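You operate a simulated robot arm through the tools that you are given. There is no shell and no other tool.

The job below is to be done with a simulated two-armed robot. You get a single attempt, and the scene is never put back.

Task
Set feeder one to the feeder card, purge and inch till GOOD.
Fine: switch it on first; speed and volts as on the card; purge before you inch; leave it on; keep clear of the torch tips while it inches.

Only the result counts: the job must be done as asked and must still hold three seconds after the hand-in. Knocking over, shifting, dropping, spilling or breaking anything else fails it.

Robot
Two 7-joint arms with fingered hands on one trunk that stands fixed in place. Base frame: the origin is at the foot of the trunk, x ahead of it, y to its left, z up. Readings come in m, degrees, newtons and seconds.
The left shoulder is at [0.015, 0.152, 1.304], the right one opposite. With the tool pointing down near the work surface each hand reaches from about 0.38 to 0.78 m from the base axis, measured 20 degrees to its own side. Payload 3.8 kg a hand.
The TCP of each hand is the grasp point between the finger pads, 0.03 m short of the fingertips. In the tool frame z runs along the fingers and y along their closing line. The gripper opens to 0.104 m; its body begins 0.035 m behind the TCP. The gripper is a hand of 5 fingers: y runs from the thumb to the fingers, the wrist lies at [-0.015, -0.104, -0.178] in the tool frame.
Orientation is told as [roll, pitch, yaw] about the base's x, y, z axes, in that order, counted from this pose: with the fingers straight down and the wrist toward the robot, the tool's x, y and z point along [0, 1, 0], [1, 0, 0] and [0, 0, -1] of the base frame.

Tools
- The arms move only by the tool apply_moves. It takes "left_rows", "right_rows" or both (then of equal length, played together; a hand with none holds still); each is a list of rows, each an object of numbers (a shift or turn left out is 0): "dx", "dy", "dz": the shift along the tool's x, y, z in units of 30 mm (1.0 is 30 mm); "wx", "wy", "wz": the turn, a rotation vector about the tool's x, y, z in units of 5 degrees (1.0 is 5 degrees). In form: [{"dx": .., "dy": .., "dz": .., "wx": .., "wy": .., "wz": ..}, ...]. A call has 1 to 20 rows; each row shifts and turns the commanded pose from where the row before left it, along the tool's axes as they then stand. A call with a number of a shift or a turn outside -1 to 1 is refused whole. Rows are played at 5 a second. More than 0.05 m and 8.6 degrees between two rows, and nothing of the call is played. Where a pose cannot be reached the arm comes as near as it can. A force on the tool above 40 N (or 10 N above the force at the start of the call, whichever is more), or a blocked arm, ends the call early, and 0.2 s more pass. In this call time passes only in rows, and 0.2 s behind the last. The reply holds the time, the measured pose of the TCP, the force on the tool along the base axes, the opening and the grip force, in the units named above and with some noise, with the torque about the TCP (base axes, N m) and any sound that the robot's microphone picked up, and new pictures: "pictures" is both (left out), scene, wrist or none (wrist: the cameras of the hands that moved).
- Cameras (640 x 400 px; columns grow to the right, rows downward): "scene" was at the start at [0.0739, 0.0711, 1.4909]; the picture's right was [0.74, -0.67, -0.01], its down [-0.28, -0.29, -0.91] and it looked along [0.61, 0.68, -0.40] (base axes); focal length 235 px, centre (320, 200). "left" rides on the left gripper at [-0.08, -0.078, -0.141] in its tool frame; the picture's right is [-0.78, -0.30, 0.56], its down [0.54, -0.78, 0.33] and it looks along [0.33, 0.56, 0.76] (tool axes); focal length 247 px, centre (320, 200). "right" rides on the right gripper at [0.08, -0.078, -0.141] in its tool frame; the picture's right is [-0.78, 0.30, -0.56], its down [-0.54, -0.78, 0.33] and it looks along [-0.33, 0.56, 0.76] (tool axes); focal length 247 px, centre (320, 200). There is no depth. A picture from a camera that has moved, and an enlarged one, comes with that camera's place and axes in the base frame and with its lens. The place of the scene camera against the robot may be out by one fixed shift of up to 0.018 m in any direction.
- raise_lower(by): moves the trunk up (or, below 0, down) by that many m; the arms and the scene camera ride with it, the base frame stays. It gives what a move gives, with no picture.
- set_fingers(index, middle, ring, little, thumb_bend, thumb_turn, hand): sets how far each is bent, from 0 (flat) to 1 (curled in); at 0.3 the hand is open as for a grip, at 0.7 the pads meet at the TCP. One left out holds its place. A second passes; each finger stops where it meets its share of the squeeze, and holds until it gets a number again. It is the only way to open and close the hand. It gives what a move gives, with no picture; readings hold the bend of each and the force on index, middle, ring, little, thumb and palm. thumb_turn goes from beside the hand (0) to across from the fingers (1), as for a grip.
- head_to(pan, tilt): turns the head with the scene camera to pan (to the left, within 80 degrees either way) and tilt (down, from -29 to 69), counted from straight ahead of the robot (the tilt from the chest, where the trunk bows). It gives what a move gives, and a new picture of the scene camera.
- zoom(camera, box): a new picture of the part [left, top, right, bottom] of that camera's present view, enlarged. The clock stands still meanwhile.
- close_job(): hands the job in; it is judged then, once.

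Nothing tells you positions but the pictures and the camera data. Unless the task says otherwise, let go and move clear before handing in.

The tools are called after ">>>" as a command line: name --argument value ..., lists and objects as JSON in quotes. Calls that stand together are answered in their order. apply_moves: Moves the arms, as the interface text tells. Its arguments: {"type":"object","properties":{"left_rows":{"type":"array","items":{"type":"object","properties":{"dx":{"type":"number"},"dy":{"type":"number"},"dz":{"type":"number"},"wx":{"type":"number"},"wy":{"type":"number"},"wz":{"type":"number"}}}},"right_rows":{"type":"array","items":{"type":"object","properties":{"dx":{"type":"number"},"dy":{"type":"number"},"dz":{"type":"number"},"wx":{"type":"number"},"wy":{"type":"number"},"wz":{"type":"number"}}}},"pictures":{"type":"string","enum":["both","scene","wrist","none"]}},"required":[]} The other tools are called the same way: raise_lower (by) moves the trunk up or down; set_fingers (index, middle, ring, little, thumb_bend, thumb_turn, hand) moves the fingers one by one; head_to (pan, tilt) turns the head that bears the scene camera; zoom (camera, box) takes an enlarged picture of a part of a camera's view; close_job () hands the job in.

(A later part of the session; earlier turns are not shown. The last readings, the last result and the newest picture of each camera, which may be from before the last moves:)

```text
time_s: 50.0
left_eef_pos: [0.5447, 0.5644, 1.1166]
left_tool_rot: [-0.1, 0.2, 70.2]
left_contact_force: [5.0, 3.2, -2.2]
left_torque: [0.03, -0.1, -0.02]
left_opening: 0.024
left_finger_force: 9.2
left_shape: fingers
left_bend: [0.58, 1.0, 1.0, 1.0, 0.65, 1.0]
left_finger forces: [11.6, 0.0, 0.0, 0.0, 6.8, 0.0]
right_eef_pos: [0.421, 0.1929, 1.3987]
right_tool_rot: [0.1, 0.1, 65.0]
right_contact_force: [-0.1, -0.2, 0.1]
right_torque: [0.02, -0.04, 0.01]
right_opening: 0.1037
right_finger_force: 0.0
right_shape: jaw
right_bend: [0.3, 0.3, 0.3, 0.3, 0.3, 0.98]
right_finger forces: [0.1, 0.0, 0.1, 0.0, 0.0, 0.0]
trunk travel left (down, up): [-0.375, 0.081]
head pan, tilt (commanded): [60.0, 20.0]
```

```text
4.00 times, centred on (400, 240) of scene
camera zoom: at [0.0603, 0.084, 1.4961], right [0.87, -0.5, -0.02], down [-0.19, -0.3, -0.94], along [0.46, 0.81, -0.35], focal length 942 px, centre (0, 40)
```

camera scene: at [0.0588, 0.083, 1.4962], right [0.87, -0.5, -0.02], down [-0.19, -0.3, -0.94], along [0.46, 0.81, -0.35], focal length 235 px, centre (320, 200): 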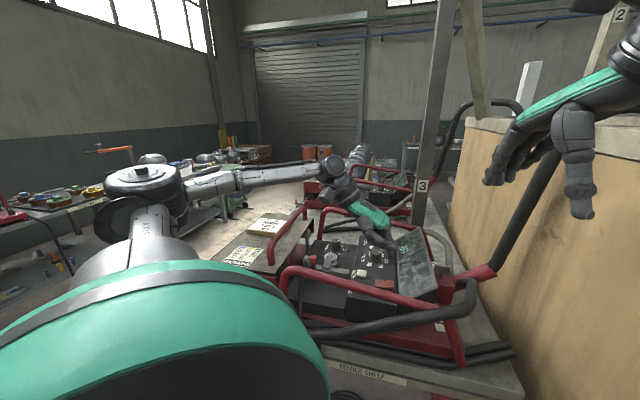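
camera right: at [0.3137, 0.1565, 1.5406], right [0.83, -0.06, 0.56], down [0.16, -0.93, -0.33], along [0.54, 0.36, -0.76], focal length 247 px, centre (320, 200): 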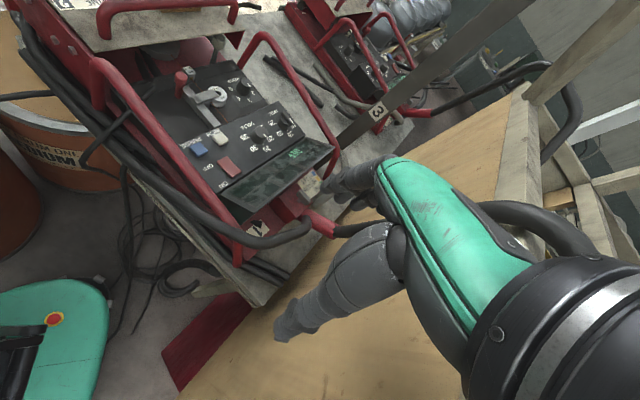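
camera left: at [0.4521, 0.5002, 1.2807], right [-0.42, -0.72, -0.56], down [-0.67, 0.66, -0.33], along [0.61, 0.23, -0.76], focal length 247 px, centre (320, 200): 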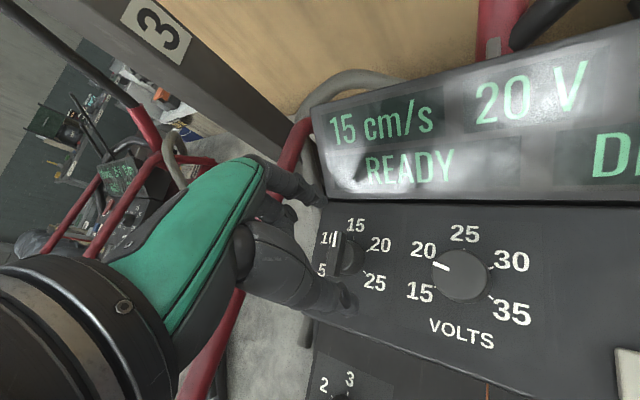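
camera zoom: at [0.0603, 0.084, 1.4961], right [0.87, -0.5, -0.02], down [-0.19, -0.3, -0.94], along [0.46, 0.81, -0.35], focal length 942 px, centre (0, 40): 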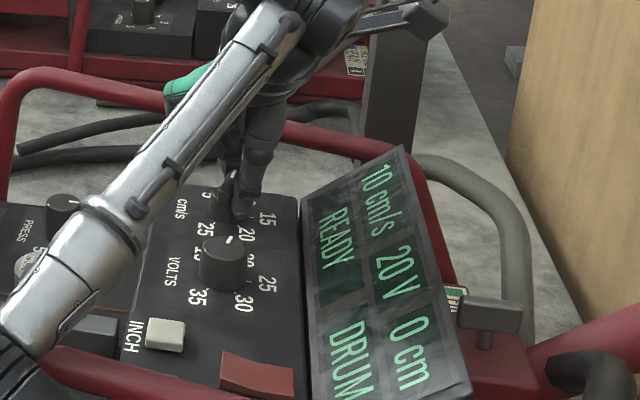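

The knob has turned about 78°, and the display still shows 10 cm/s because it switches past the half-way point. I release, lift, wind the wrist back 60°, and re-grip for the rest.

>>> set_fingers --hand "left" --index 0.45 --thumb_bend 0.45

>>> apply_moves --left_rows '[{"dz": -0.7}, {"dz": -0.7}, {"wz": 1}, {"wz": 1}, {"wz": 1}, {"wz": 1}, {"wz": 1}, {"wz": 1}, {"wz": 1}, {"wz": 1}, {"wz": 1}, {"wz": 1}, {"wz": 1}, {"wz": 1}, {}]' --pictures "none"

>>> zoom --camera "right" --box '[240, 60, 360, 160]'

>>> zoom --camera "left" --box '[200, 100, 520, 320]'

```text
time_s: 51.0
left_eef_pos: [0.5422, 0.5647, 1.1174]
left_tool_rot: [-0.2, 0.1, 70.2]
left_contact_force: [0.4, 0.2, 1.1]
left_torque: [-0.03, -0.02, 0.0]
left_opening: 0.0644
left_finger_force: 0.0
left_shape: fingers
left_bend: [0.45, 1.0, 1.0, 1.0, 0.45, 0.99]
left_finger forces: [0.1, 0.0, 0.1, 0.0, 0.0, 0.0]
right_eef_pos: [0.4182, 0.1938, 1.4006]
right_tool_rot: [0.0, 0.0, 65.0]
right_contact_force: [0.0, 0.0, 1.2]
right_torque: [0.01, -0.02, 0.02]
right_opening: 0.1036
right_finger_force: 0.1
right_shape: jaw
right_bend: [0.3, 0.3, 0.3, 0.3, 0.3, 0.98]
right_finger forces: [0.0, 0.0, 0.0, 0.0, 0.0, 0.0]
trunk travel left (down, up): [-0.375, 0.081]
head pan, tilt (commanded): [60.0, 20.0]
```

```text
time_s: 54.2
left_eef_pos: [0.5437, 0.5639, 1.1583]
left_tool_rot: [-0.1, -0.1, 10.2]
left_contact_force: [-0.6, -0.1, 0.5]
left_torque: [0.02, 0.03, 0.0]
left_opening: 0.0645
left_finger_force: 0.0
left_shape: fingers
left_bend: [0.45, 1.0, 1.0, 1.0, 0.45, 0.99]
left_finger forces: [0.0, 0.1, 0.1, 0.0, 0.0, 0.0]
right_eef_pos: [0.4202, 0.1936, 1.3992]
right_tool_rot: [0.0, -0.1, 65.0]
right_contact_force: [0.4, 0.5, -0.4]
right_torque: [0.03, 0.02, -0.03]
right_opening: 0.1037
right_finger_force: 0.0
right_shape: jaw
right_bend: [0.3, 0.3, 0.3, 0.3, 0.3, 0.98]
right_finger forces: [0.1, 0.0, 0.0, 0.0, 0.2, 0.1]
trunk travel left (down, up): [-0.375, 0.081]
head pan, tilt (commanded): [60.0, 20.0]
```

```text
4.00 times, centred on (300, 110) of right
camera zoom: at [0.3139, 0.1563, 1.5406], right [0.83, -0.06, 0.56], down [0.16, -0.93, -0.33], along [0.54, 0.36, -0.76], focal length 988 px, centre (400, 560)
```

zoom: 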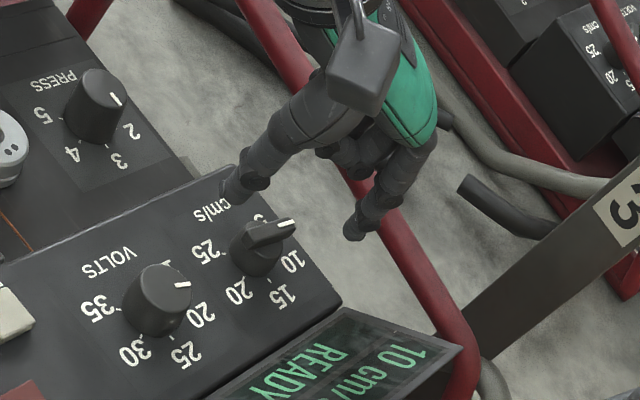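

```text
1.82 times, centred on (360, 210) of left
camera zoom: at [0.4807, 0.4724, 1.3002], right [-0.15, -0.82, -0.56], down [-0.86, 0.39, -0.33], along [0.49, 0.42, -0.76], focal length 449 px, centre (247, 182)
```

zoom: 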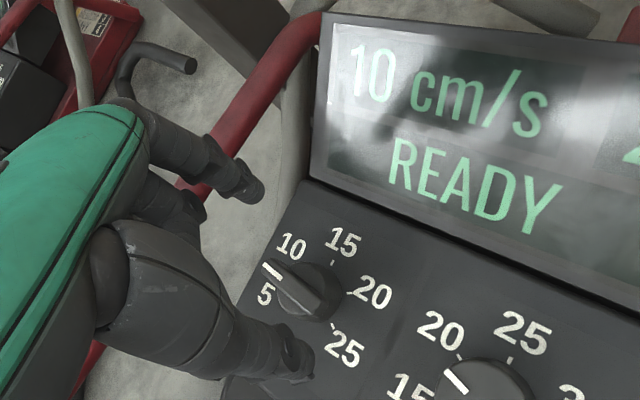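

>>> apply_moves --left_rows '[{"wz": 1}, {"wz": 1}, {"wz": 1}, {"wz": 1}, {"dz": 0.7}, {"dz": 0.7}, {}]' --pictures "none"

>>> set_fingers --hand "left" --index 0.6 --thumb_bend 0.6

>>> zoom --camera "right" --box '[260, 80, 340, 150]'

>>> zoom --camera "scene" --box '[340, 190, 420, 260]'

```text
time_s: 55.9
left_eef_pos: [0.5426, 0.5645, 1.1179]
left_tool_rot: [-0.1, -0.1, -9.7]
left_contact_force: [-0.1, 0.2, -0.7]
left_torque: [0.02, -0.02, -0.01]
left_opening: 0.0643
left_finger_force: 0.1
left_shape: fingers
left_bend: [0.45, 1.0, 1.0, 1.0, 0.45, 0.99]
left_finger forces: [0.0, 0.0, 0.1, 0.0, 0.1, 0.0]
right_eef_pos: [0.4189, 0.1927, 1.3987]
right_tool_rot: [0.0, -0.1, 65.0]
right_contact_force: [-0.3, -0.2, 0.3]
right_torque: [0.0, 0.04, 0.04]
right_opening: 0.1036
right_finger_force: 0.0
right_shape: jaw
right_bend: [0.3, 0.3, 0.3, 0.3, 0.3, 0.98]
right_finger forces: [0.0, 0.0, 0.0, 0.0, 0.0, 0.0]
trunk travel left (down, up): [-0.375, 0.081]
head pan, tilt (commanded): [60.0, 20.0]
```

```text
time_s: 56.9
left_eef_pos: [0.5433, 0.5643, 1.1178]
left_tool_rot: [-0.1, -0.1, -9.8]
left_contact_force: [-1.0, 0.1, 0.4]
left_torque: [0.03, -0.02, 0.02]
left_opening: 0.0274
left_finger_force: 0.4
left_shape: fingers
left_bend: [0.6, 1.0, 1.0, 1.0, 0.59, 1.0]
left_finger forces: [0.0, 0.1, 0.0, 0.0, 0.6, 0.0]
right_eef_pos: [0.4192, 0.1934, 1.4004]
right_tool_rot: [0.1, 0.0, 65.1]
right_contact_force: [0.0, -0.2, 0.6]
right_torque: [0.03, 0.02, 0.02]
right_opening: 0.1037
right_finger_force: 0.1
right_shape: jaw
right_bend: [0.3, 0.3, 0.3, 0.3, 0.3, 0.98]
right_finger forces: [0.0, 0.0, 0.0, 0.0, 0.0, 0.0]
trunk travel left (down, up): [-0.375, 0.081]
head pan, tilt (commanded): [60.0, 20.0]
```

```text
5.71 times, centred on (300, 115) of right
camera zoom: at [0.3137, 0.1564, 1.5407], right [0.83, -0.06, 0.56], down [0.16, -0.93, -0.33], along [0.54, 0.36, -0.76], focal length 1411 px, centre (434, 686)
```

zoom: 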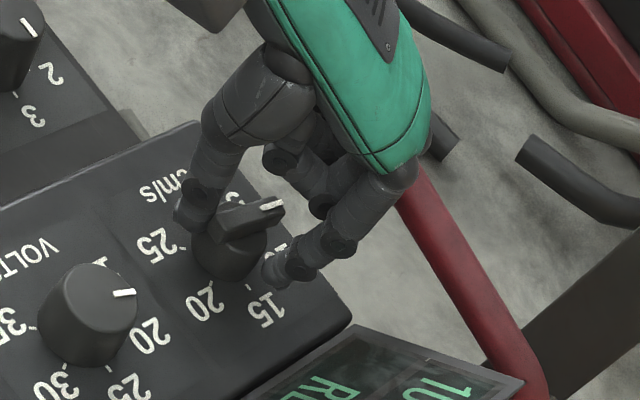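

```text
5.71 times, centred on (380, 225) of scene
camera zoom: at [0.0586, 0.0831, 1.4962], right [0.87, -0.5, -0.02], down [-0.19, -0.3, -0.94], along [0.46, 0.81, -0.35], focal length 1345 px, centre (-23, 57)
```

zoom: 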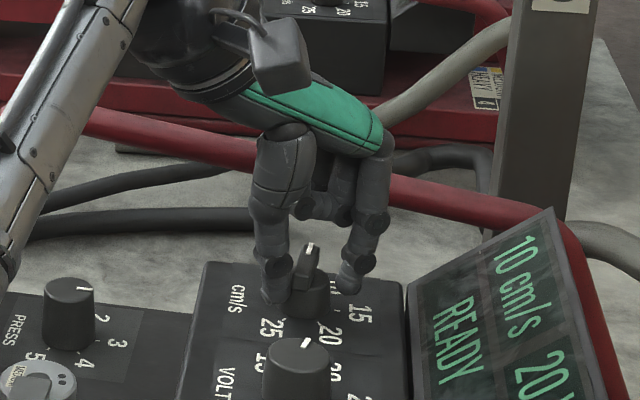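

>>> set_fingers --hand "left" --index 0.72 --thumb_bend 0.72

>>> apply_moves --left_rows '[{"wz": -1}, {"wz": -1}, {"wz": -1}, {"wz": -1}, {"wz": -1}, {"wz": -1}, {"wz": -1}, {"wz": -1}, {"wz": -1}, {}]' --pictures "none"

>>> zoom --camera "left" --box '[200, 60, 520, 280]'

>>> zoom --camera "scene" --box '[340, 190, 460, 290]'

>>> zoom --camera "right" --box '[260, 80, 340, 150]'

```text
time_s: 57.9
left_eef_pos: [0.5424, 0.5642, 1.1167]
left_tool_rot: [0.0, -0.1, -9.8]
left_contact_force: [-3.1, -1.6, -2.8]
left_torque: [-0.03, 0.13, -0.02]
left_opening: 0.0193
left_finger_force: 7.7
left_shape: fingers
left_bend: [0.62, 1.0, 1.0, 1.0, 0.63, 1.0]
left_finger forces: [6.0, 0.0, 0.1, 0.0, 9.4, 0.0]
right_eef_pos: [0.4198, 0.1937, 1.4002]
right_tool_rot: [0.0, 0.0, 65.0]
right_contact_force: [-0.5, -0.1, 0.9]
right_torque: [-0.04, 0.0, 0.02]
right_opening: 0.1037
right_finger_force: 0.1
right_shape: jaw
right_bend: [0.3, 0.3, 0.3, 0.3, 0.3, 0.98]
right_finger forces: [0.1, 0.0, 0.1, 0.0, 0.0, 0.0]
trunk travel left (down, up): [-0.375, 0.081]
head pan, tilt (commanded): [60.0, 20.0]
```

```text
time_s: 60.0
left_eef_pos: [0.542, 0.5605, 1.1212]
left_tool_rot: [-0.1, -0.4, 35.3]
left_contact_force: [5.9, -0.6, 17.2]
left_torque: [0.01, -0.41, -0.09]
left_opening: 0.0146
left_finger_force: 13.8
left_shape: fingers
left_bend: [0.71, 1.0, 1.0, 1.0, 0.67, 1.0]
left_finger forces: [20.1, 0.0, 0.0, 0.0, 8.4, 0.0]
right_eef_pos: [0.4168, 0.1885, 1.4012]
right_tool_rot: [0.0, -0.2, 65.0]
right_contact_force: [0.2, 0.7, -0.4]
right_torque: [0.01, -0.03, 0.02]
right_opening: 0.1036
right_finger_force: 0.0
right_shape: jaw
right_bend: [0.3, 0.3, 0.3, 0.3, 0.3, 0.98]
right_finger forces: [0.0, 0.0, 0.1, 0.0, 0.1, 0.0]
trunk travel left (down, up): [-0.375, 0.081]
head pan, tilt (commanded): [60.0, 20.0]
```

```text
1.82 times, centred on (360, 170) of left
camera zoom: at [0.5226, 0.4504, 1.2622], right [0.21, -0.8, -0.56], down [-0.94, -0.01, -0.34], along [0.27, 0.59, -0.76], focal length 449 px, centre (247, 254)
```

zoom: 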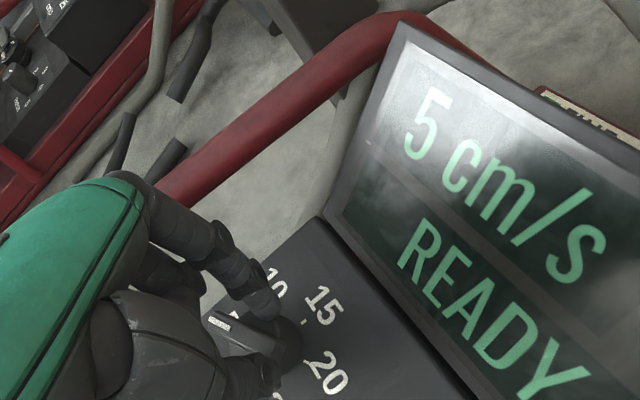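

```text
4.00 times, centred on (400, 240) of scene
camera zoom: at [0.0557, 0.0786, 1.4966], right [0.87, -0.5, -0.02], down [-0.19, -0.29, -0.94], along [0.46, 0.81, -0.35], focal length 942 px, centre (0, 40)
```

zoom: 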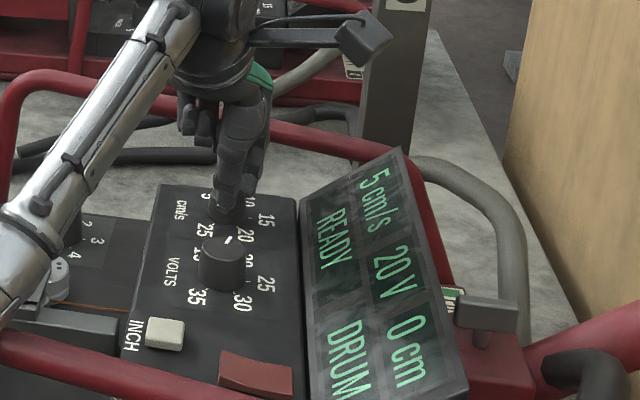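

```text
5.71 times, centred on (300, 115) of right
camera zoom: at [0.3106, 0.1517, 1.5418], right [0.83, -0.06, 0.56], down [0.16, -0.93, -0.33], along [0.54, 0.36, -0.76], focal length 1411 px, centre (434, 686)
```

zoom: 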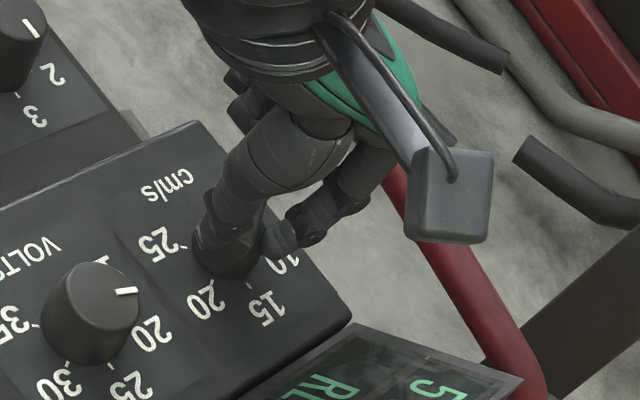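

The display now shows 5 cm/s and 20 V, with the speed pointer right on the 5 mark. The upward force rose to 17 N, so I release the pinch carefully.

>>> set_fingers --hand "left" --index 0.42 --thumb_bend 0.42

>>> apply_moves --left_rows '[{"dz": -0.6}, {"dz": -1}, {"dz": -1}, {}]' --pictures "none"

>>> zoom --camera "left" --box '[200, 60, 640, 380]'

>>> zoom --camera "right" --box '[220, 80, 340, 200]'

>>> zoom --camera "scene" --box '[320, 190, 460, 300]'

```text
time_s: 61.0
left_eef_pos: [0.542, 0.5602, 1.1202]
left_tool_rot: [0.0, -0.2, 35.2]
left_contact_force: [0.4, -0.6, 0.7]
left_torque: [-0.01, 0.02, 0.04]
left_opening: 0.0725
left_finger_force: 0.0
left_shape: fingers
left_bend: [0.42, 1.0, 1.0, 1.0, 0.42, 0.99]
left_finger forces: [0.0, 0.0, 0.0, 0.1, 0.0, 0.0]
right_eef_pos: [0.4166, 0.1874, 1.4005]
right_tool_rot: [0.0, -0.2, 65.0]
right_contact_force: [-0.3, -0.6, -0.3]
right_torque: [0.0, -0.02, 0.01]
right_opening: 0.1036
right_finger_force: 0.0
right_shape: jaw
right_bend: [0.3, 0.3, 0.3, 0.3, 0.3, 0.98]
right_finger forces: [0.0, 0.1, 0.0, 0.1, 0.0, 0.0]
trunk travel left (down, up): [-0.375, 0.081]
head pan, tilt (commanded): [60.0, 20.0]
```

```text
time_s: 62.0
left_eef_pos: [0.5446, 0.5647, 1.1956]
left_tool_rot: [-0.1, 0.1, 35.2]
left_contact_force: [-0.7, 0.0, -0.1]
left_torque: [0.01, -0.02, 0.05]
left_opening: 0.072
left_finger_force: 0.1
left_shape: fingers
left_bend: [0.42, 1.0, 1.0, 1.0, 0.42, 0.99]
left_finger forces: [0.1, 0.0, 0.0, 0.0, 0.1, 0.1]
right_eef_pos: [0.4205, 0.1952, 1.3996]
right_tool_rot: [0.0, 0.2, 65.0]
right_contact_force: [0.8, 1.4, -0.3]
right_torque: [0.03, -0.02, 0.01]
right_opening: 0.1037
right_finger_force: 0.1
right_shape: jaw
right_bend: [0.3, 0.3, 0.3, 0.3, 0.3, 0.98]
right_finger forces: [0.0, 0.1, 0.0, 0.1, 0.0, 0.0]
trunk travel left (down, up): [-0.375, 0.081]
head pan, tilt (commanded): [60.0, 20.0]
```

```text
1.25 times, centred on (420, 220) of left
camera zoom: at [0.5265, 0.4555, 1.3368], right [0.21, -0.81, -0.55], down [-0.94, -0.01, -0.33], along [0.26, 0.59, -0.76], focal length 309 px, centre (195, 175)
```

zoom: 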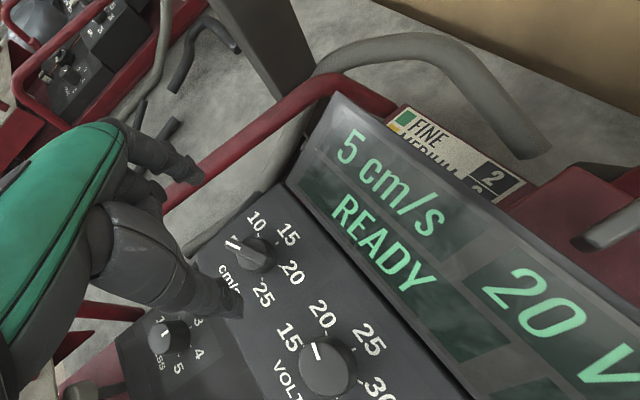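

```text
3.33 times, centred on (280, 140) of right
camera zoom: at [0.3145, 0.1575, 1.5403], right [0.83, -0.06, 0.56], down [0.16, -0.93, -0.33], along [0.54, 0.36, -0.76], focal length 823 px, centre (453, 400)
```

zoom: 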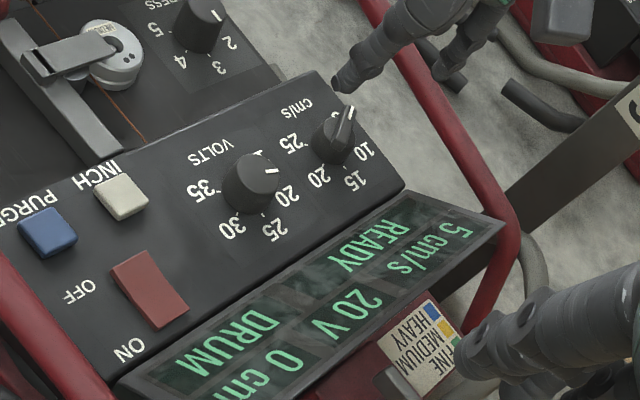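

```text
3.64 times, centred on (390, 245) of scene
camera zoom: at [0.0594, 0.0841, 1.4961], right [0.87, -0.5, -0.02], down [-0.19, -0.3, -0.94], along [0.46, 0.81, -0.35], focal length 856 px, centre (66, 36)
```

zoom: 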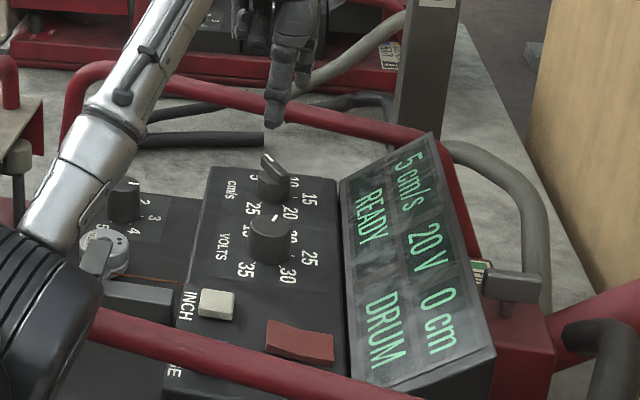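

Speed 5 cm/s and 20 V hold. I take a closer look at the PRESS pointer before purging, because MEDIUM needs 3.

>>> zoom --camera "left" --box '[290, 280, 370, 370]'

>>> zoom --camera "right" --box '[240, 60, 300, 120]'

>>> zoom --camera "left" --box '[360, 210, 480, 330]'

```text
4.44 times, centred on (330, 325) of left
camera zoom: at [0.5265, 0.4555, 1.3368], right [0.21, -0.81, -0.55], down [-0.94, -0.01, -0.33], along [0.26, 0.59, -0.76], focal length 1098 px, centre (276, -356)
```

zoom: 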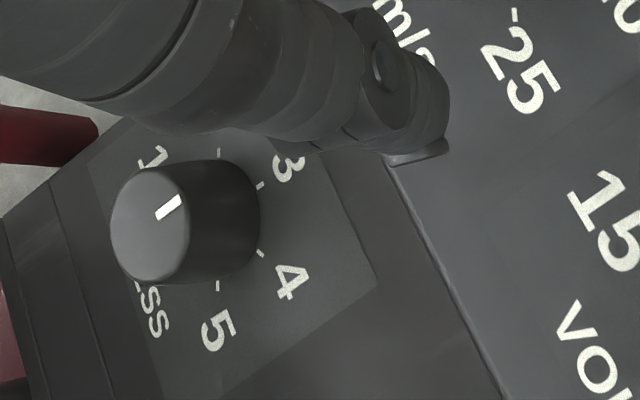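

```text
6.67 times, centred on (270, 90) of right
camera zoom: at [0.3145, 0.1575, 1.5403], right [0.83, -0.06, 0.56], down [0.16, -0.93, -0.33], along [0.54, 0.36, -0.76], focal length 1646 px, centre (653, 933)
```

zoom: 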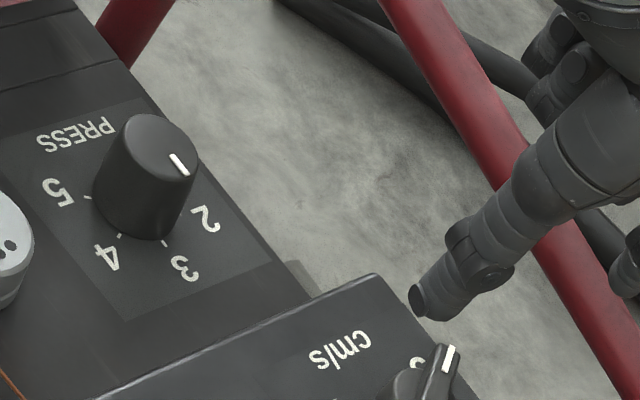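

```text
3.33 times, centred on (420, 270) of left
camera zoom: at [0.5265, 0.4555, 1.3368], right [0.21, -0.81, -0.55], down [-0.94, -0.01, -0.33], along [0.26, 0.59, -0.76], focal length 823 px, centre (-13, -33)
```

zoom: 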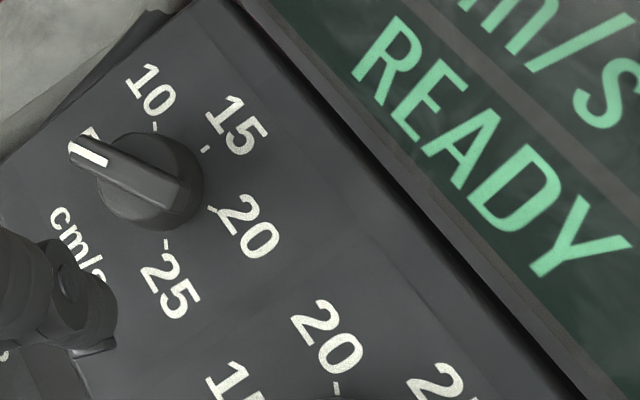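

>>> zoom --camera "right" --box '[245, 115, 295, 155]'

>>> zoom --camera "left" --box '[400, 300, 500, 400]'

>>> zoom --camera "scene" --box '[360, 225, 410, 265]'

```text
10.00 times, centred on (270, 135) of right
camera zoom: at [0.3145, 0.1575, 1.5403], right [0.83, -0.06, 0.56], down [0.16, -0.93, -0.33], along [0.54, 0.36, -0.76], focal length 2470 px, centre (820, 850)
```

zoom: 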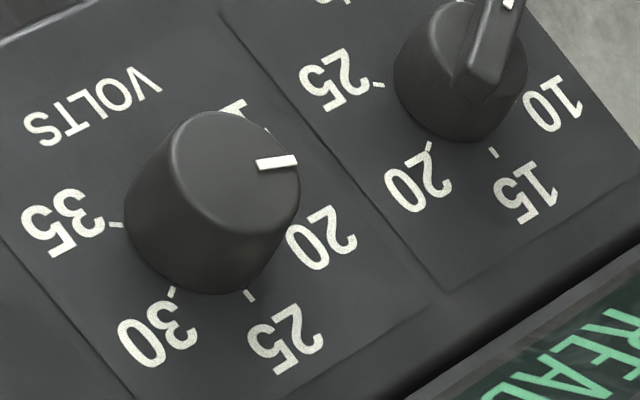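

```text
4.00 times, centred on (450, 350) of left
camera zoom: at [0.5265, 0.4555, 1.3368], right [0.21, -0.81, -0.55], down [-0.94, -0.01, -0.33], along [0.26, 0.59, -0.76], focal length 988 px, centre (-200, -400)
```

zoom: 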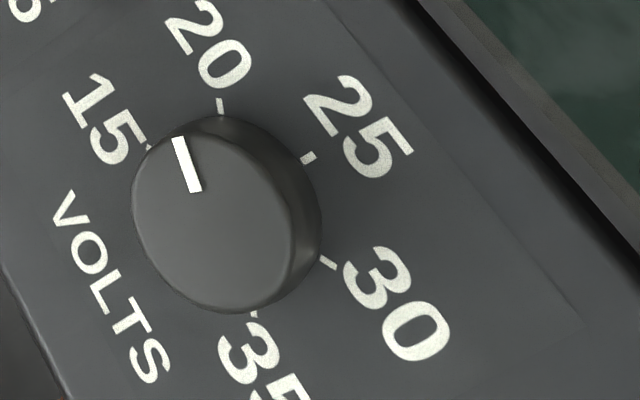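

```text
10.00 times, centred on (385, 245) of scene
camera zoom: at [0.0594, 0.0841, 1.4961], right [0.87, -0.5, -0.02], down [-0.19, -0.3, -0.94], along [0.46, 0.81, -0.35], focal length 2354 px, centre (-330, -250)
```

zoom: 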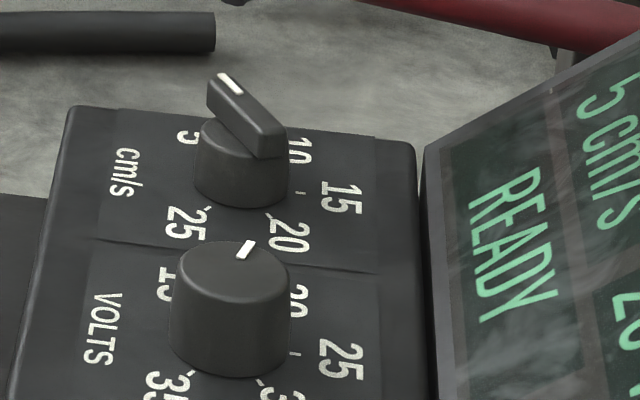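

PRESS measures exactly on 3, speed is on 5, and volts is within about 10° of 20, with the display reading 20 V. Before purging and inching I look around the booth for where the torch tips are.

>>> head_to --pan 20 --tilt 5

>>> zoom --camera "right" --box '[0, 0, 640, 400]'

>>> head_to --pan 35 --tilt 60

>>> head_to --pan 60 --tilt 25

```text
time_s: 63.1
left_eef_pos: [0.5441, 0.5643, 1.1955]
left_tool_rot: [-0.1, 0.1, 35.3]
left_contact_force: [0.0, -0.3, -0.2]
left_torque: [-0.02, 0.02, 0.02]
left_opening: 0.0722
left_finger_force: 0.0
left_shape: fingers
left_bend: [0.42, 1.0, 1.0, 1.0, 0.42, 0.99]
left_finger forces: [0.0, 0.1, 0.0, 0.0, 0.0, 0.0]
right_eef_pos: [0.4201, 0.1927, 1.3998]
right_tool_rot: [0.0, 0.0, 64.9]
right_contact_force: [-0.1, -0.4, 0.4]
right_torque: [-0.03, -0.01, 0.04]
right_opening: 0.1037
right_finger_force: 0.2
right_shape: jaw
right_bend: [0.3, 0.3, 0.3, 0.3, 0.3, 0.98]
right_finger forces: [0.2, 0.1, 0.1, 0.0, 0.1, 0.1]
trunk travel left (down, up): [-0.375, 0.081]
head pan, tilt (commanded): [20.0, 5.0]
camera scene: at [0.099, 0.0337, 1.5198], right [0.34, -0.94, -0.01], down [-0.1, -0.03, -0.99], along [0.93, 0.34, -0.11], focal length 235 px, centre (320, 200)
```

scene: 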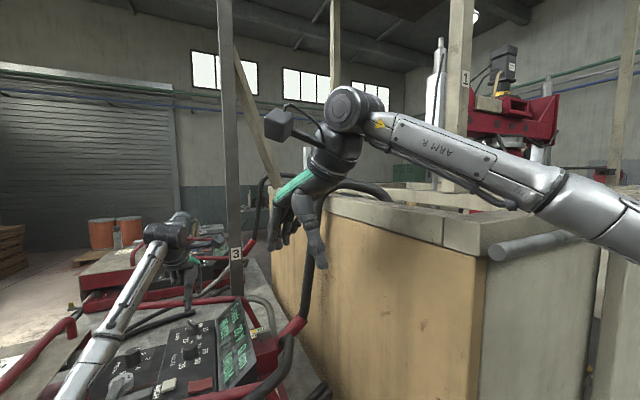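

```text
1.00 times, centred on (320, 200) of right (not enlarged: the box is as wide or as high as the picture)
camera zoom: at [0.3139, 0.1562, 1.5406], right [0.83, -0.06, 0.56], down [0.16, -0.93, -0.33], along [0.54, 0.36, -0.76], focal length 247 px, centre (320, 200)
```

zoom: 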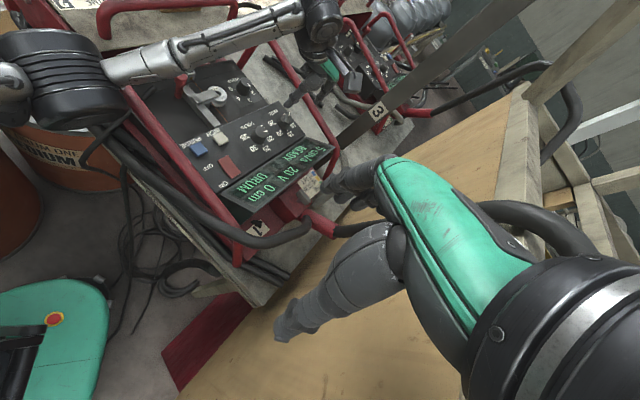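

```text
time_s: 64.4
left_eef_pos: [0.5435, 0.5632, 1.1956]
left_tool_rot: [-0.2, 0.0, 35.2]
left_contact_force: [-0.8, 0.3, -0.6]
left_torque: [-0.01, 0.03, 0.01]
left_opening: 0.0725
left_finger_force: 0.0
left_shape: fingers
left_bend: [0.42, 1.0, 1.0, 1.0, 0.42, 0.99]
left_finger forces: [0.1, 0.0, 0.0, 0.0, 0.0, 0.0]
right_eef_pos: [0.4208, 0.1938, 1.3986]
right_tool_rot: [0.0, -0.1, 65.0]
right_contact_force: [0.0, -0.7, 0.6]
right_torque: [0.01, 0.01, 0.0]
right_opening: 0.1036
right_finger_force: 0.0
right_shape: jaw
right_bend: [0.3, 0.3, 0.3, 0.3, 0.3, 0.98]
right_finger forces: [0.0, 0.1, 0.0, 0.1, 0.0, 0.0]
trunk travel left (down, up): [-0.375, 0.081]
head pan, tilt (commanded): [35.0, 60.0]
camera scene: at [0.0657, 0.0406, 1.438], right [0.57, -0.82, -0.01], down [-0.72, -0.5, -0.49], along [0.39, 0.29, -0.87], focal length 235 px, centre (320, 200)
```

scene: 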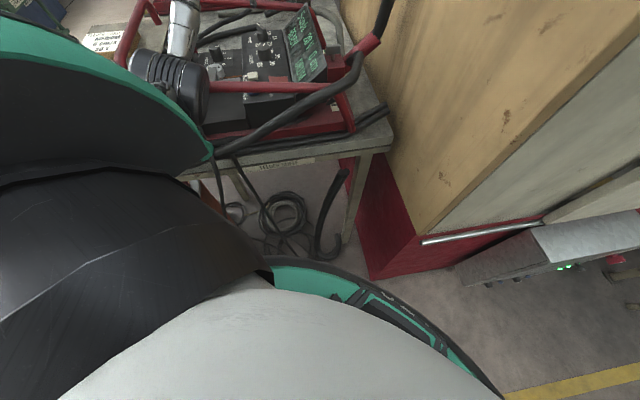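

```text
time_s: 65.4
left_eef_pos: [0.5437, 0.5644, 1.196]
left_tool_rot: [-0.1, 0.0, 35.2]
left_contact_force: [-0.1, 0.0, 0.8]
left_torque: [-0.02, -0.04, 0.01]
left_opening: 0.0723
left_finger_force: 0.0
left_shape: fingers
left_bend: [0.42, 1.0, 1.0, 1.0, 0.42, 0.99]
left_finger forces: [0.0, 0.0, 0.1, 0.1, 0.0, 0.1]
right_eef_pos: [0.4192, 0.1928, 1.3994]
right_tool_rot: [0.0, 0.0, 65.1]
right_contact_force: [0.5, 0.2, -0.1]
right_torque: [0.05, 0.0, -0.02]
right_opening: 0.1035
right_finger_force: 0.0
right_shape: jaw
right_bend: [0.3, 0.3, 0.3, 0.3, 0.3, 0.98]
right_finger forces: [0.0, 0.1, 0.0, 0.0, 0.0, 0.1]
trunk travel left (down, up): [-0.375, 0.081]
head pan, tilt (commanded): [60.0, 25.0]
camera scene: at [0.0583, 0.0822, 1.488], right [0.87, -0.5, -0.02], down [-0.23, -0.37, -0.9], along [0.44, 0.78, -0.43], focal length 235 px, centre (320, 200)
```

scene: 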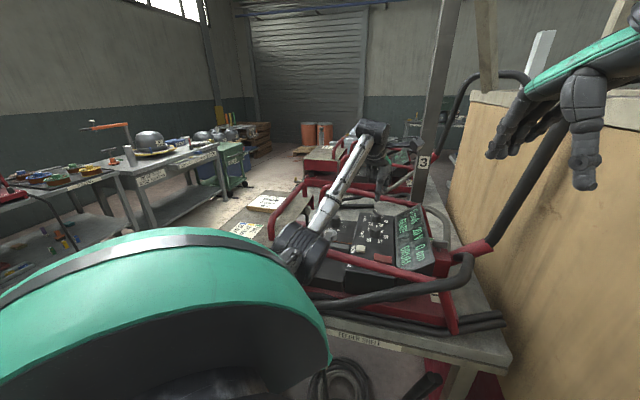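

No torch tip is near the hands: feeder one's torch cable runs over the partition into the booth. For the buttons I use a closed thumb–index tip, which is slim enough to clear the near bail. I raise, close the tips, turn back to yaw −45° and go over PURGE.

>>> apply_moves --left_rows '[{"dz": -1}, {}]' --pictures "none"

>>> set_fingers --hand "left" --index 0.69 --thumb_bend 0.69

>>> apply_moves --left_rows '[{"wz": 1}, {"wz": 1}, {"wz": 1}, {"wz": 1}, {"wz": 1}, {"wz": 1}, {"wz": 1}, {"wz": 1}, {"wz": 1}, {"wz": 1}, {"wz": 1}, {"wz": 1}, {"wz": 1}, {"wz": 1}, {"wz": 1}, {"wz": 1}, {}]' --pictures "none"

>>> apply_moves --left_rows '[{"dx": -0.925, "dy": -0.154}, {"dx": -0.925, "dy": -0.154}, {"dx": -0.925, "dy": -0.154}, {"dx": -0.925, "dy": -0.154}, {"dx": -0.925, "dy": -0.154}, {"dx": -0.925, "dy": -0.154}, {"dx": -0.925, "dy": -0.154}, {"dx": -0.925, "dy": -0.154}, {}]' --pictures "both"

>>> zoom --camera "right" --box '[140, 60, 320, 220]'

>>> zoom --camera "scene" --box '[280, 150, 440, 290]'

```text
time_s: 66.0
left_eef_pos: [0.5416, 0.5639, 1.2251]
left_tool_rot: [-0.2, 0.1, 35.2]
left_contact_force: [-0.7, 0.7, 0.2]
left_torque: [-0.02, 0.0, 0.03]
left_opening: 0.0722
left_finger_force: 0.2
left_shape: fingers
left_bend: [0.42, 1.0, 1.0, 1.0, 0.42, 0.99]
left_finger forces: [0.0, 0.0, 0.0, 0.0, 0.1, 0.0]
right_eef_pos: [0.419, 0.1934, 1.3983]
right_tool_rot: [0.0, 0.0, 65.0]
right_contact_force: [-0.3, 0.3, 0.9]
right_torque: [0.01, 0.0, -0.03]
right_opening: 0.1037
right_finger_force: 0.1
right_shape: jaw
right_bend: [0.3, 0.3, 0.3, 0.3, 0.3, 0.98]
right_finger forces: [0.0, 0.0, 0.0, 0.0, 0.1, 0.0]
trunk travel left (down, up): [-0.375, 0.081]
head pan, tilt (commanded): [60.0, 25.0]
```

```text
time_s: 67.0
left_eef_pos: [0.5432, 0.5638, 1.2258]
left_tool_rot: [0.0, -0.1, 35.2]
left_contact_force: [0.6, 0.4, -0.5]
left_torque: [0.01, 0.0, 0.03]
left_opening: 0.0038
left_finger_force: 0.0
left_shape: fingers
left_bend: [0.69, 1.0, 1.0, 1.0, 0.69, 1.0]
left_finger forces: [0.0, 0.1, 0.0, 0.0, 0.0, 0.1]
right_eef_pos: [0.4197, 0.1937, 1.399]
right_tool_rot: [0.0, 0.0, 65.0]
right_contact_force: [-0.4, -0.1, 0.2]
right_torque: [0.02, -0.01, 0.0]
right_opening: 0.104
right_finger_force: 0.0
right_shape: jaw
right_bend: [0.3, 0.3, 0.3, 0.3, 0.3, 0.98]
right_finger forces: [0.0, 0.1, 0.0, 0.0, 0.0, 0.0]
trunk travel left (down, up): [-0.375, 0.081]
head pan, tilt (commanded): [60.0, 25.0]
```

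```text
time_s: 70.6
left_eef_pos: [0.5262, 0.5555, 1.2243]
left_tool_rot: [0.1, 0.0, -44.8]
left_contact_force: [-0.1, -0.1, 0.1]
left_torque: [-0.02, 0.01, -0.02]
left_opening: 0.0038
left_finger_force: 0.1
left_shape: fingers
left_bend: [0.69, 1.0, 1.0, 1.0, 0.69, 1.0]
left_finger forces: [0.0, 0.0, 0.0, 0.0, 0.0, 0.0]
left hand out of reach, approached as far as the arm can: row 15, 16
right_eef_pos: [0.4203, 0.1935, 1.4]
right_tool_rot: [-0.1, -0.1, 65.1]
right_contact_force: [-0.4, 0.4, -0.5]
right_torque: [0.0, 0.01, -0.01]
right_opening: 0.1038
right_finger_force: 0.1
right_shape: jaw
right_bend: [0.3, 0.3, 0.3, 0.3, 0.3, 0.98]
right_finger forces: [0.1, 0.0, 0.1, 0.0, 0.0, 0.0]
trunk travel left (down, up): [-0.375, 0.081]
head pan, tilt (commanded): [60.0, 25.0]
```

```text
time_s: 72.6
left_eef_pos: [0.3447, 0.4231, 1.2244]
left_tool_rot: [-0.1, -0.1, -44.8]
left_contact_force: [-0.4, -0.1, 0.7]
left_torque: [-0.02, 0.01, -0.02]
left_opening: 0.0039
left_finger_force: 0.1
left_shape: fingers
left_bend: [0.69, 1.0, 1.0, 1.0, 0.69, 1.0]
left_finger forces: [0.0, 0.1, 0.0, 0.0, 0.0, 0.0]
right_eef_pos: [0.4195, 0.1929, 1.3999]
right_tool_rot: [0.0, -0.1, 64.9]
right_contact_force: [-0.2, 1.3, 0.1]
right_torque: [-0.02, 0.0, 0.0]
right_opening: 0.1035
right_finger_force: 0.0
right_shape: jaw
right_bend: [0.3, 0.3, 0.3, 0.3, 0.3, 0.98]
right_finger forces: [0.1, 0.0, 0.1, 0.0, 0.0, 0.1]
trunk travel left (down, up): [-0.375, 0.081]
head pan, tilt (commanded): [60.0, 25.0]
camera scene: at [0.0584, 0.0822, 1.4881], right [0.87, -0.5, -0.02], down [-0.23, -0.37, -0.9], along [0.44, 0.79, -0.43], focal length 235 px, centre (320, 200)
camera left: at [0.2318, 0.422, 1.3653], right [-0.76, -0.34, -0.56], down [-0.17, 0.93, -0.33], along [0.63, -0.16, -0.76], focal length 247 px, centre (320, 200)
```

scene: 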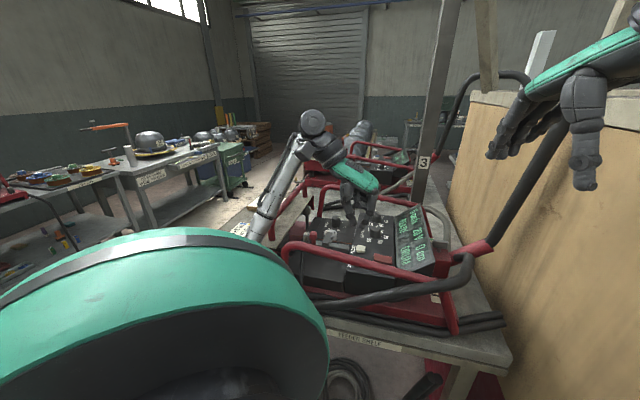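
left: 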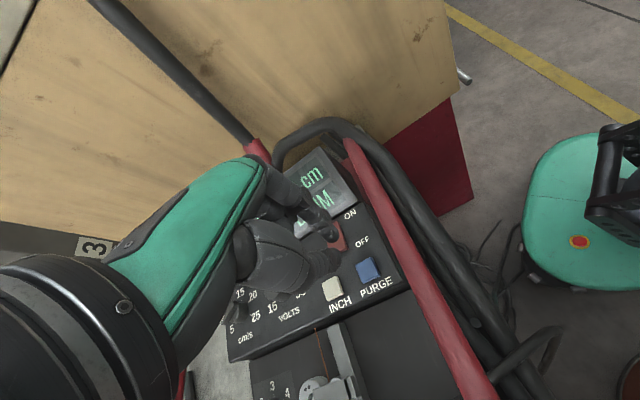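

```text
2.50 times, centred on (230, 140) of right
camera zoom: at [0.3142, 0.1564, 1.5406], right [0.83, -0.06, 0.56], down [0.16, -0.93, -0.33], along [0.54, 0.36, -0.76], focal length 617 px, centre (545, 350)
```

zoom: 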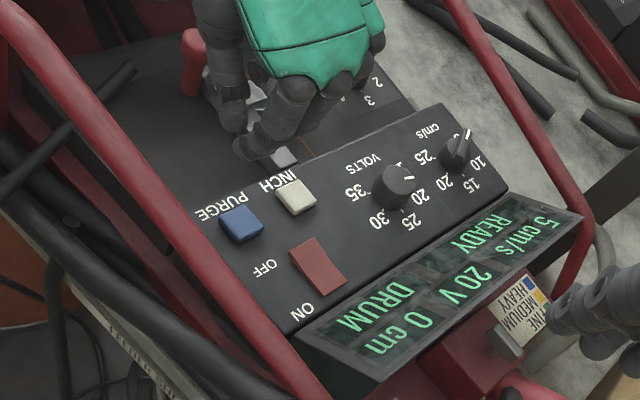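

```text
2.86 times, centred on (360, 220) of scene
camera zoom: at [0.0584, 0.0822, 1.4881], right [0.87, -0.5, -0.02], down [-0.23, -0.37, -0.9], along [0.44, 0.79, -0.43], focal length 672 px, centre (206, 143)
```

zoom: 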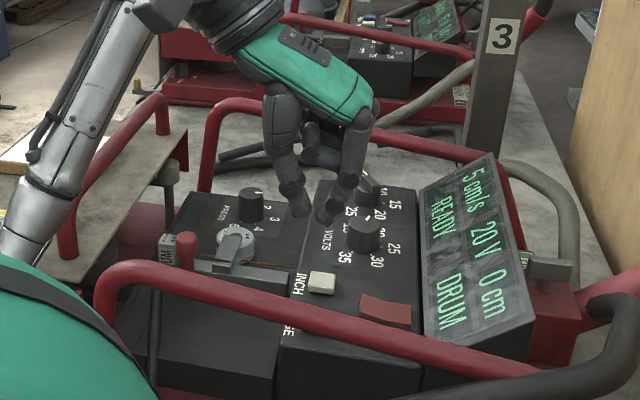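

>>> apply_moves --left_rows '[{"dx": 0.69, "dy": 0.08}, {"dz": 0.8}, {"dz": 0.8}, {"dz": 0.8}, {"dz": 0.6}, {}]' --pictures "none"

>>> zoom --camera "right" --box '[160, 80, 280, 200]'

>>> zoom --camera "scene" --box '[290, 180, 410, 300]'

>>> zoom --camera "left" --box '[200, 100, 520, 320]'

```text
time_s: 74.0
left_eef_pos: [0.3607, 0.4346, 1.1346]
left_tool_rot: [0.0, -0.1, -44.8]
left_contact_force: [-0.4, -0.1, 0.1]
left_torque: [-0.02, 0.01, -0.03]
left_opening: 0.0041
left_finger_force: 0.1
left_shape: fingers
left_bend: [0.69, 1.0, 1.0, 1.0, 0.69, 1.0]
left_finger forces: [0.1, 0.0, 0.1, 0.0, 0.0, 0.1]
right_eef_pos: [0.4197, 0.1931, 1.3995]
right_tool_rot: [0.0, -0.1, 65.0]
right_contact_force: [0.2, -0.3, 0.4]
right_torque: [0.0, 0.0, -0.01]
right_opening: 0.1037
right_finger_force: 0.0
right_shape: jaw
right_bend: [0.3, 0.3, 0.3, 0.3, 0.3, 0.98]
right_finger forces: [0.0, 0.0, 0.1, 0.0, 0.0, 0.0]
trunk travel left (down, up): [-0.375, 0.081]
head pan, tilt (commanded): [60.0, 25.0]
```

```text
3.33 times, centred on (220, 140) of right
camera zoom: at [0.3138, 0.1563, 1.5407], right [0.83, -0.06, 0.56], down [0.16, -0.93, -0.33], along [0.54, 0.36, -0.76], focal length 823 px, centre (653, 400)
```

zoom: 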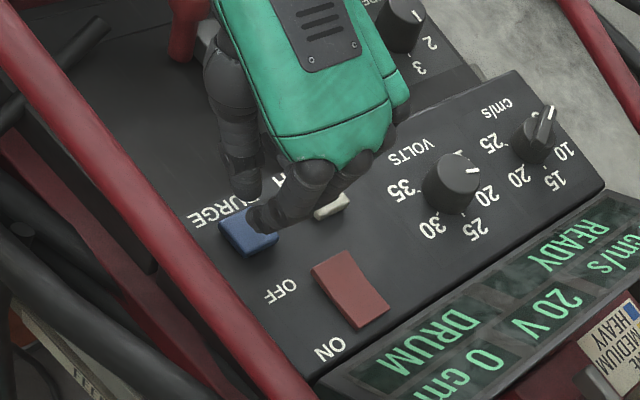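

```text
3.33 times, centred on (350, 240) of scene
camera zoom: at [0.058, 0.0821, 1.4881], right [0.87, -0.5, -0.02], down [-0.23, -0.37, -0.9], along [0.44, 0.79, -0.43], focal length 785 px, centre (220, 67)
```

zoom: 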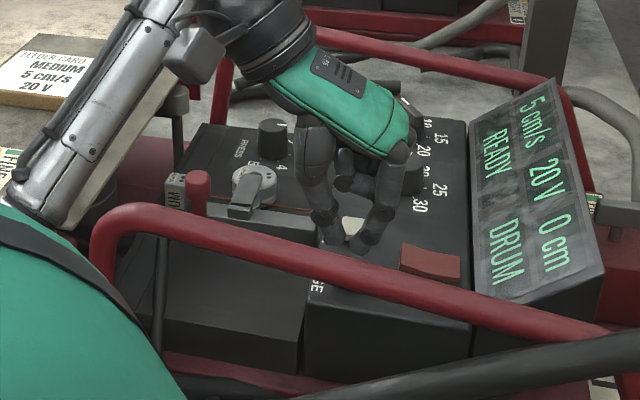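

```text
1.82 times, centred on (360, 210) of left
camera zoom: at [0.2484, 0.4342, 1.2753], right [-0.76, -0.34, -0.56], down [-0.17, 0.93, -0.33], along [0.63, -0.16, -0.76], focal length 449 px, centre (247, 182)
```

zoom: 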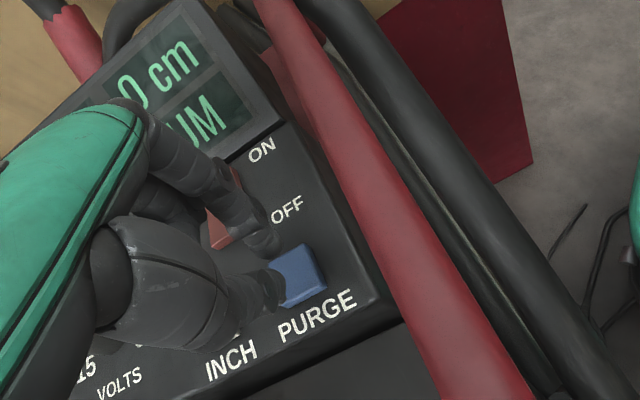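

The closed tips are right above PURGE. I lower in small steps to press it, checking the force and the display.

>>> apply_moves --left_rows '[{"dz": 0.2}, {"dz": 0.2}, {"dz": 0.15}, {"dz": 0.1}, {}]' --pictures "none"

>>> zoom --camera "right" --box '[180, 80, 340, 210]'

```text
time_s: 75.2
left_eef_pos: [0.3604, 0.4354, 1.116]
left_tool_rot: [0.0, -0.1, -44.8]
left_contact_force: [0.4, 0.9, -0.3]
left_torque: [0.03, -0.06, 0.04]
left_opening: 0.0037
left_finger_force: 0.3
left_shape: fingers
left_bend: [0.69, 1.0, 1.0, 1.0, 0.69, 1.0]
left_finger forces: [0.3, 0.1, 0.0, 0.0, 0.1, 0.1]
right_eef_pos: [0.42, 0.193, 1.4004]
right_tool_rot: [-0.1, 0.0, 65.0]
right_contact_force: [0.2, -0.7, 0.4]
right_torque: [0.01, -0.01, 0.0]
right_opening: 0.1036
right_finger_force: 0.0
right_shape: jaw
right_bend: [0.3, 0.3, 0.3, 0.3, 0.3, 0.98]
right_finger forces: [0.0, 0.0, 0.1, 0.0, 0.1, 0.0]
trunk travel left (down, up): [-0.375, 0.081]
head pan, tilt (commanded): [60.0, 25.0]
```

```text
3.08 times, centred on (260, 145) of right
camera zoom: at [0.3138, 0.1563, 1.5407], right [0.83, -0.06, 0.56], down [0.16, -0.93, -0.33], along [0.54, 0.36, -0.76], focal length 760 px, centre (505, 369)
```

zoom: 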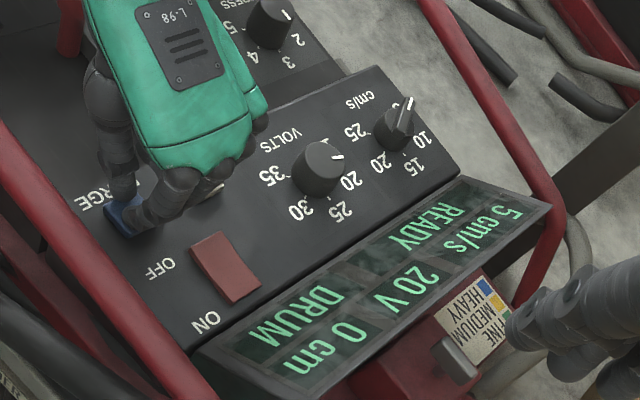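

>>> apply_moves --left_rows '[{"dz": 0.1}, {"dz": 0.07}, {}]' --pictures "none"

>>> zoom --camera "right" --box '[180, 80, 340, 210]'

```text
time_s: 76.0
left_eef_pos: [0.3601, 0.4339, 1.1108]
left_tool_rot: [0.2, -0.2, -44.8]
left_contact_force: [1.9, -0.6, 8.6]
left_torque: [-0.15, -0.07, 0.04]
left_opening: 0.0033
left_finger_force: 4.3
left_shape: fingers
left_bend: [0.69, 1.0, 1.0, 1.0, 0.69, 1.0]
left_finger forces: [8.5, 0.0, 0.0, 0.1, 0.0, 0.0]
right_eef_pos: [0.4187, 0.1921, 1.4007]
right_tool_rot: [0.0, 0.0, 65.1]
right_contact_force: [0.0, -1.1, -0.7]
right_torque: [0.02, -0.04, -0.02]
right_opening: 0.1037
right_finger_force: 0.0
right_shape: jaw
right_bend: [0.3, 0.3, 0.3, 0.3, 0.3, 0.98]
right_finger forces: [0.0, 0.1, 0.1, 0.1, 0.0, 0.0]
trunk travel left (down, up): [-0.375, 0.081]
head pan, tilt (commanded): [60.0, 25.0]
heard: click
```

```text
3.08 times, centred on (260, 145) of right
camera zoom: at [0.3134, 0.1551, 1.5409], right [0.83, -0.06, 0.56], down [0.16, -0.93, -0.33], along [0.54, 0.36, -0.76], focal length 760 px, centre (505, 369)
```

zoom: 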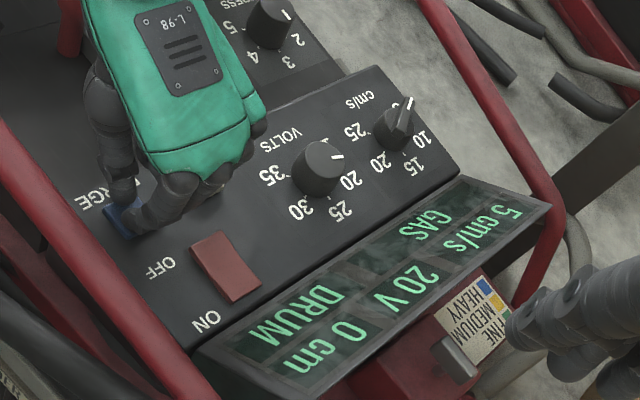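

Click heard, and the display reads GAS. I hold PURGE for about 3 s and see whether the status changes.

>>> apply_moves --left_rows '[{}, {}, {}, {}, {}, {}, {}, {}, {}, {}, {}, {}]' --pictures "none"

>>> zoom --camera "right" --box '[180, 80, 340, 210]'

```text
time_s: 78.6
left_eef_pos: [0.3608, 0.4351, 1.1102]
left_tool_rot: [0.0, -0.1, -44.9]
left_contact_force: [2.7, 0.1, 9.4]
left_torque: [-0.12, -0.06, 0.0]
left_opening: 0.0033
left_finger_force: 5.2
left_shape: fingers
left_bend: [0.69, 1.0, 1.0, 1.0, 0.69, 1.0]
left_finger forces: [10.0, 0.0, 0.0, 0.0, 0.0, 0.0]
right_eef_pos: [0.4199, 0.1931, 1.3998]
right_tool_rot: [0.0, 0.1, 64.9]
right_contact_force: [0.0, -0.6, -0.3]
right_torque: [0.01, 0.02, -0.02]
right_opening: 0.1038
right_finger_force: 0.1
right_shape: jaw
right_bend: [0.3, 0.3, 0.3, 0.3, 0.3, 0.98]
right_finger forces: [0.0, 0.1, 0.0, 0.0, 0.1, 0.0]
trunk travel left (down, up): [-0.375, 0.081]
head pan, tilt (commanded): [60.0, 25.0]
```

```text
3.08 times, centred on (260, 145) of right
camera zoom: at [0.3135, 0.1551, 1.5409], right [0.83, -0.06, 0.56], down [0.16, -0.93, -0.33], along [0.54, 0.36, -0.76], focal length 760 px, centre (505, 369)
```

zoom: 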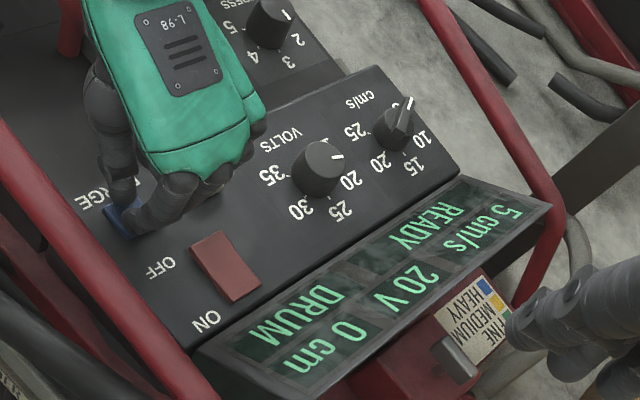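

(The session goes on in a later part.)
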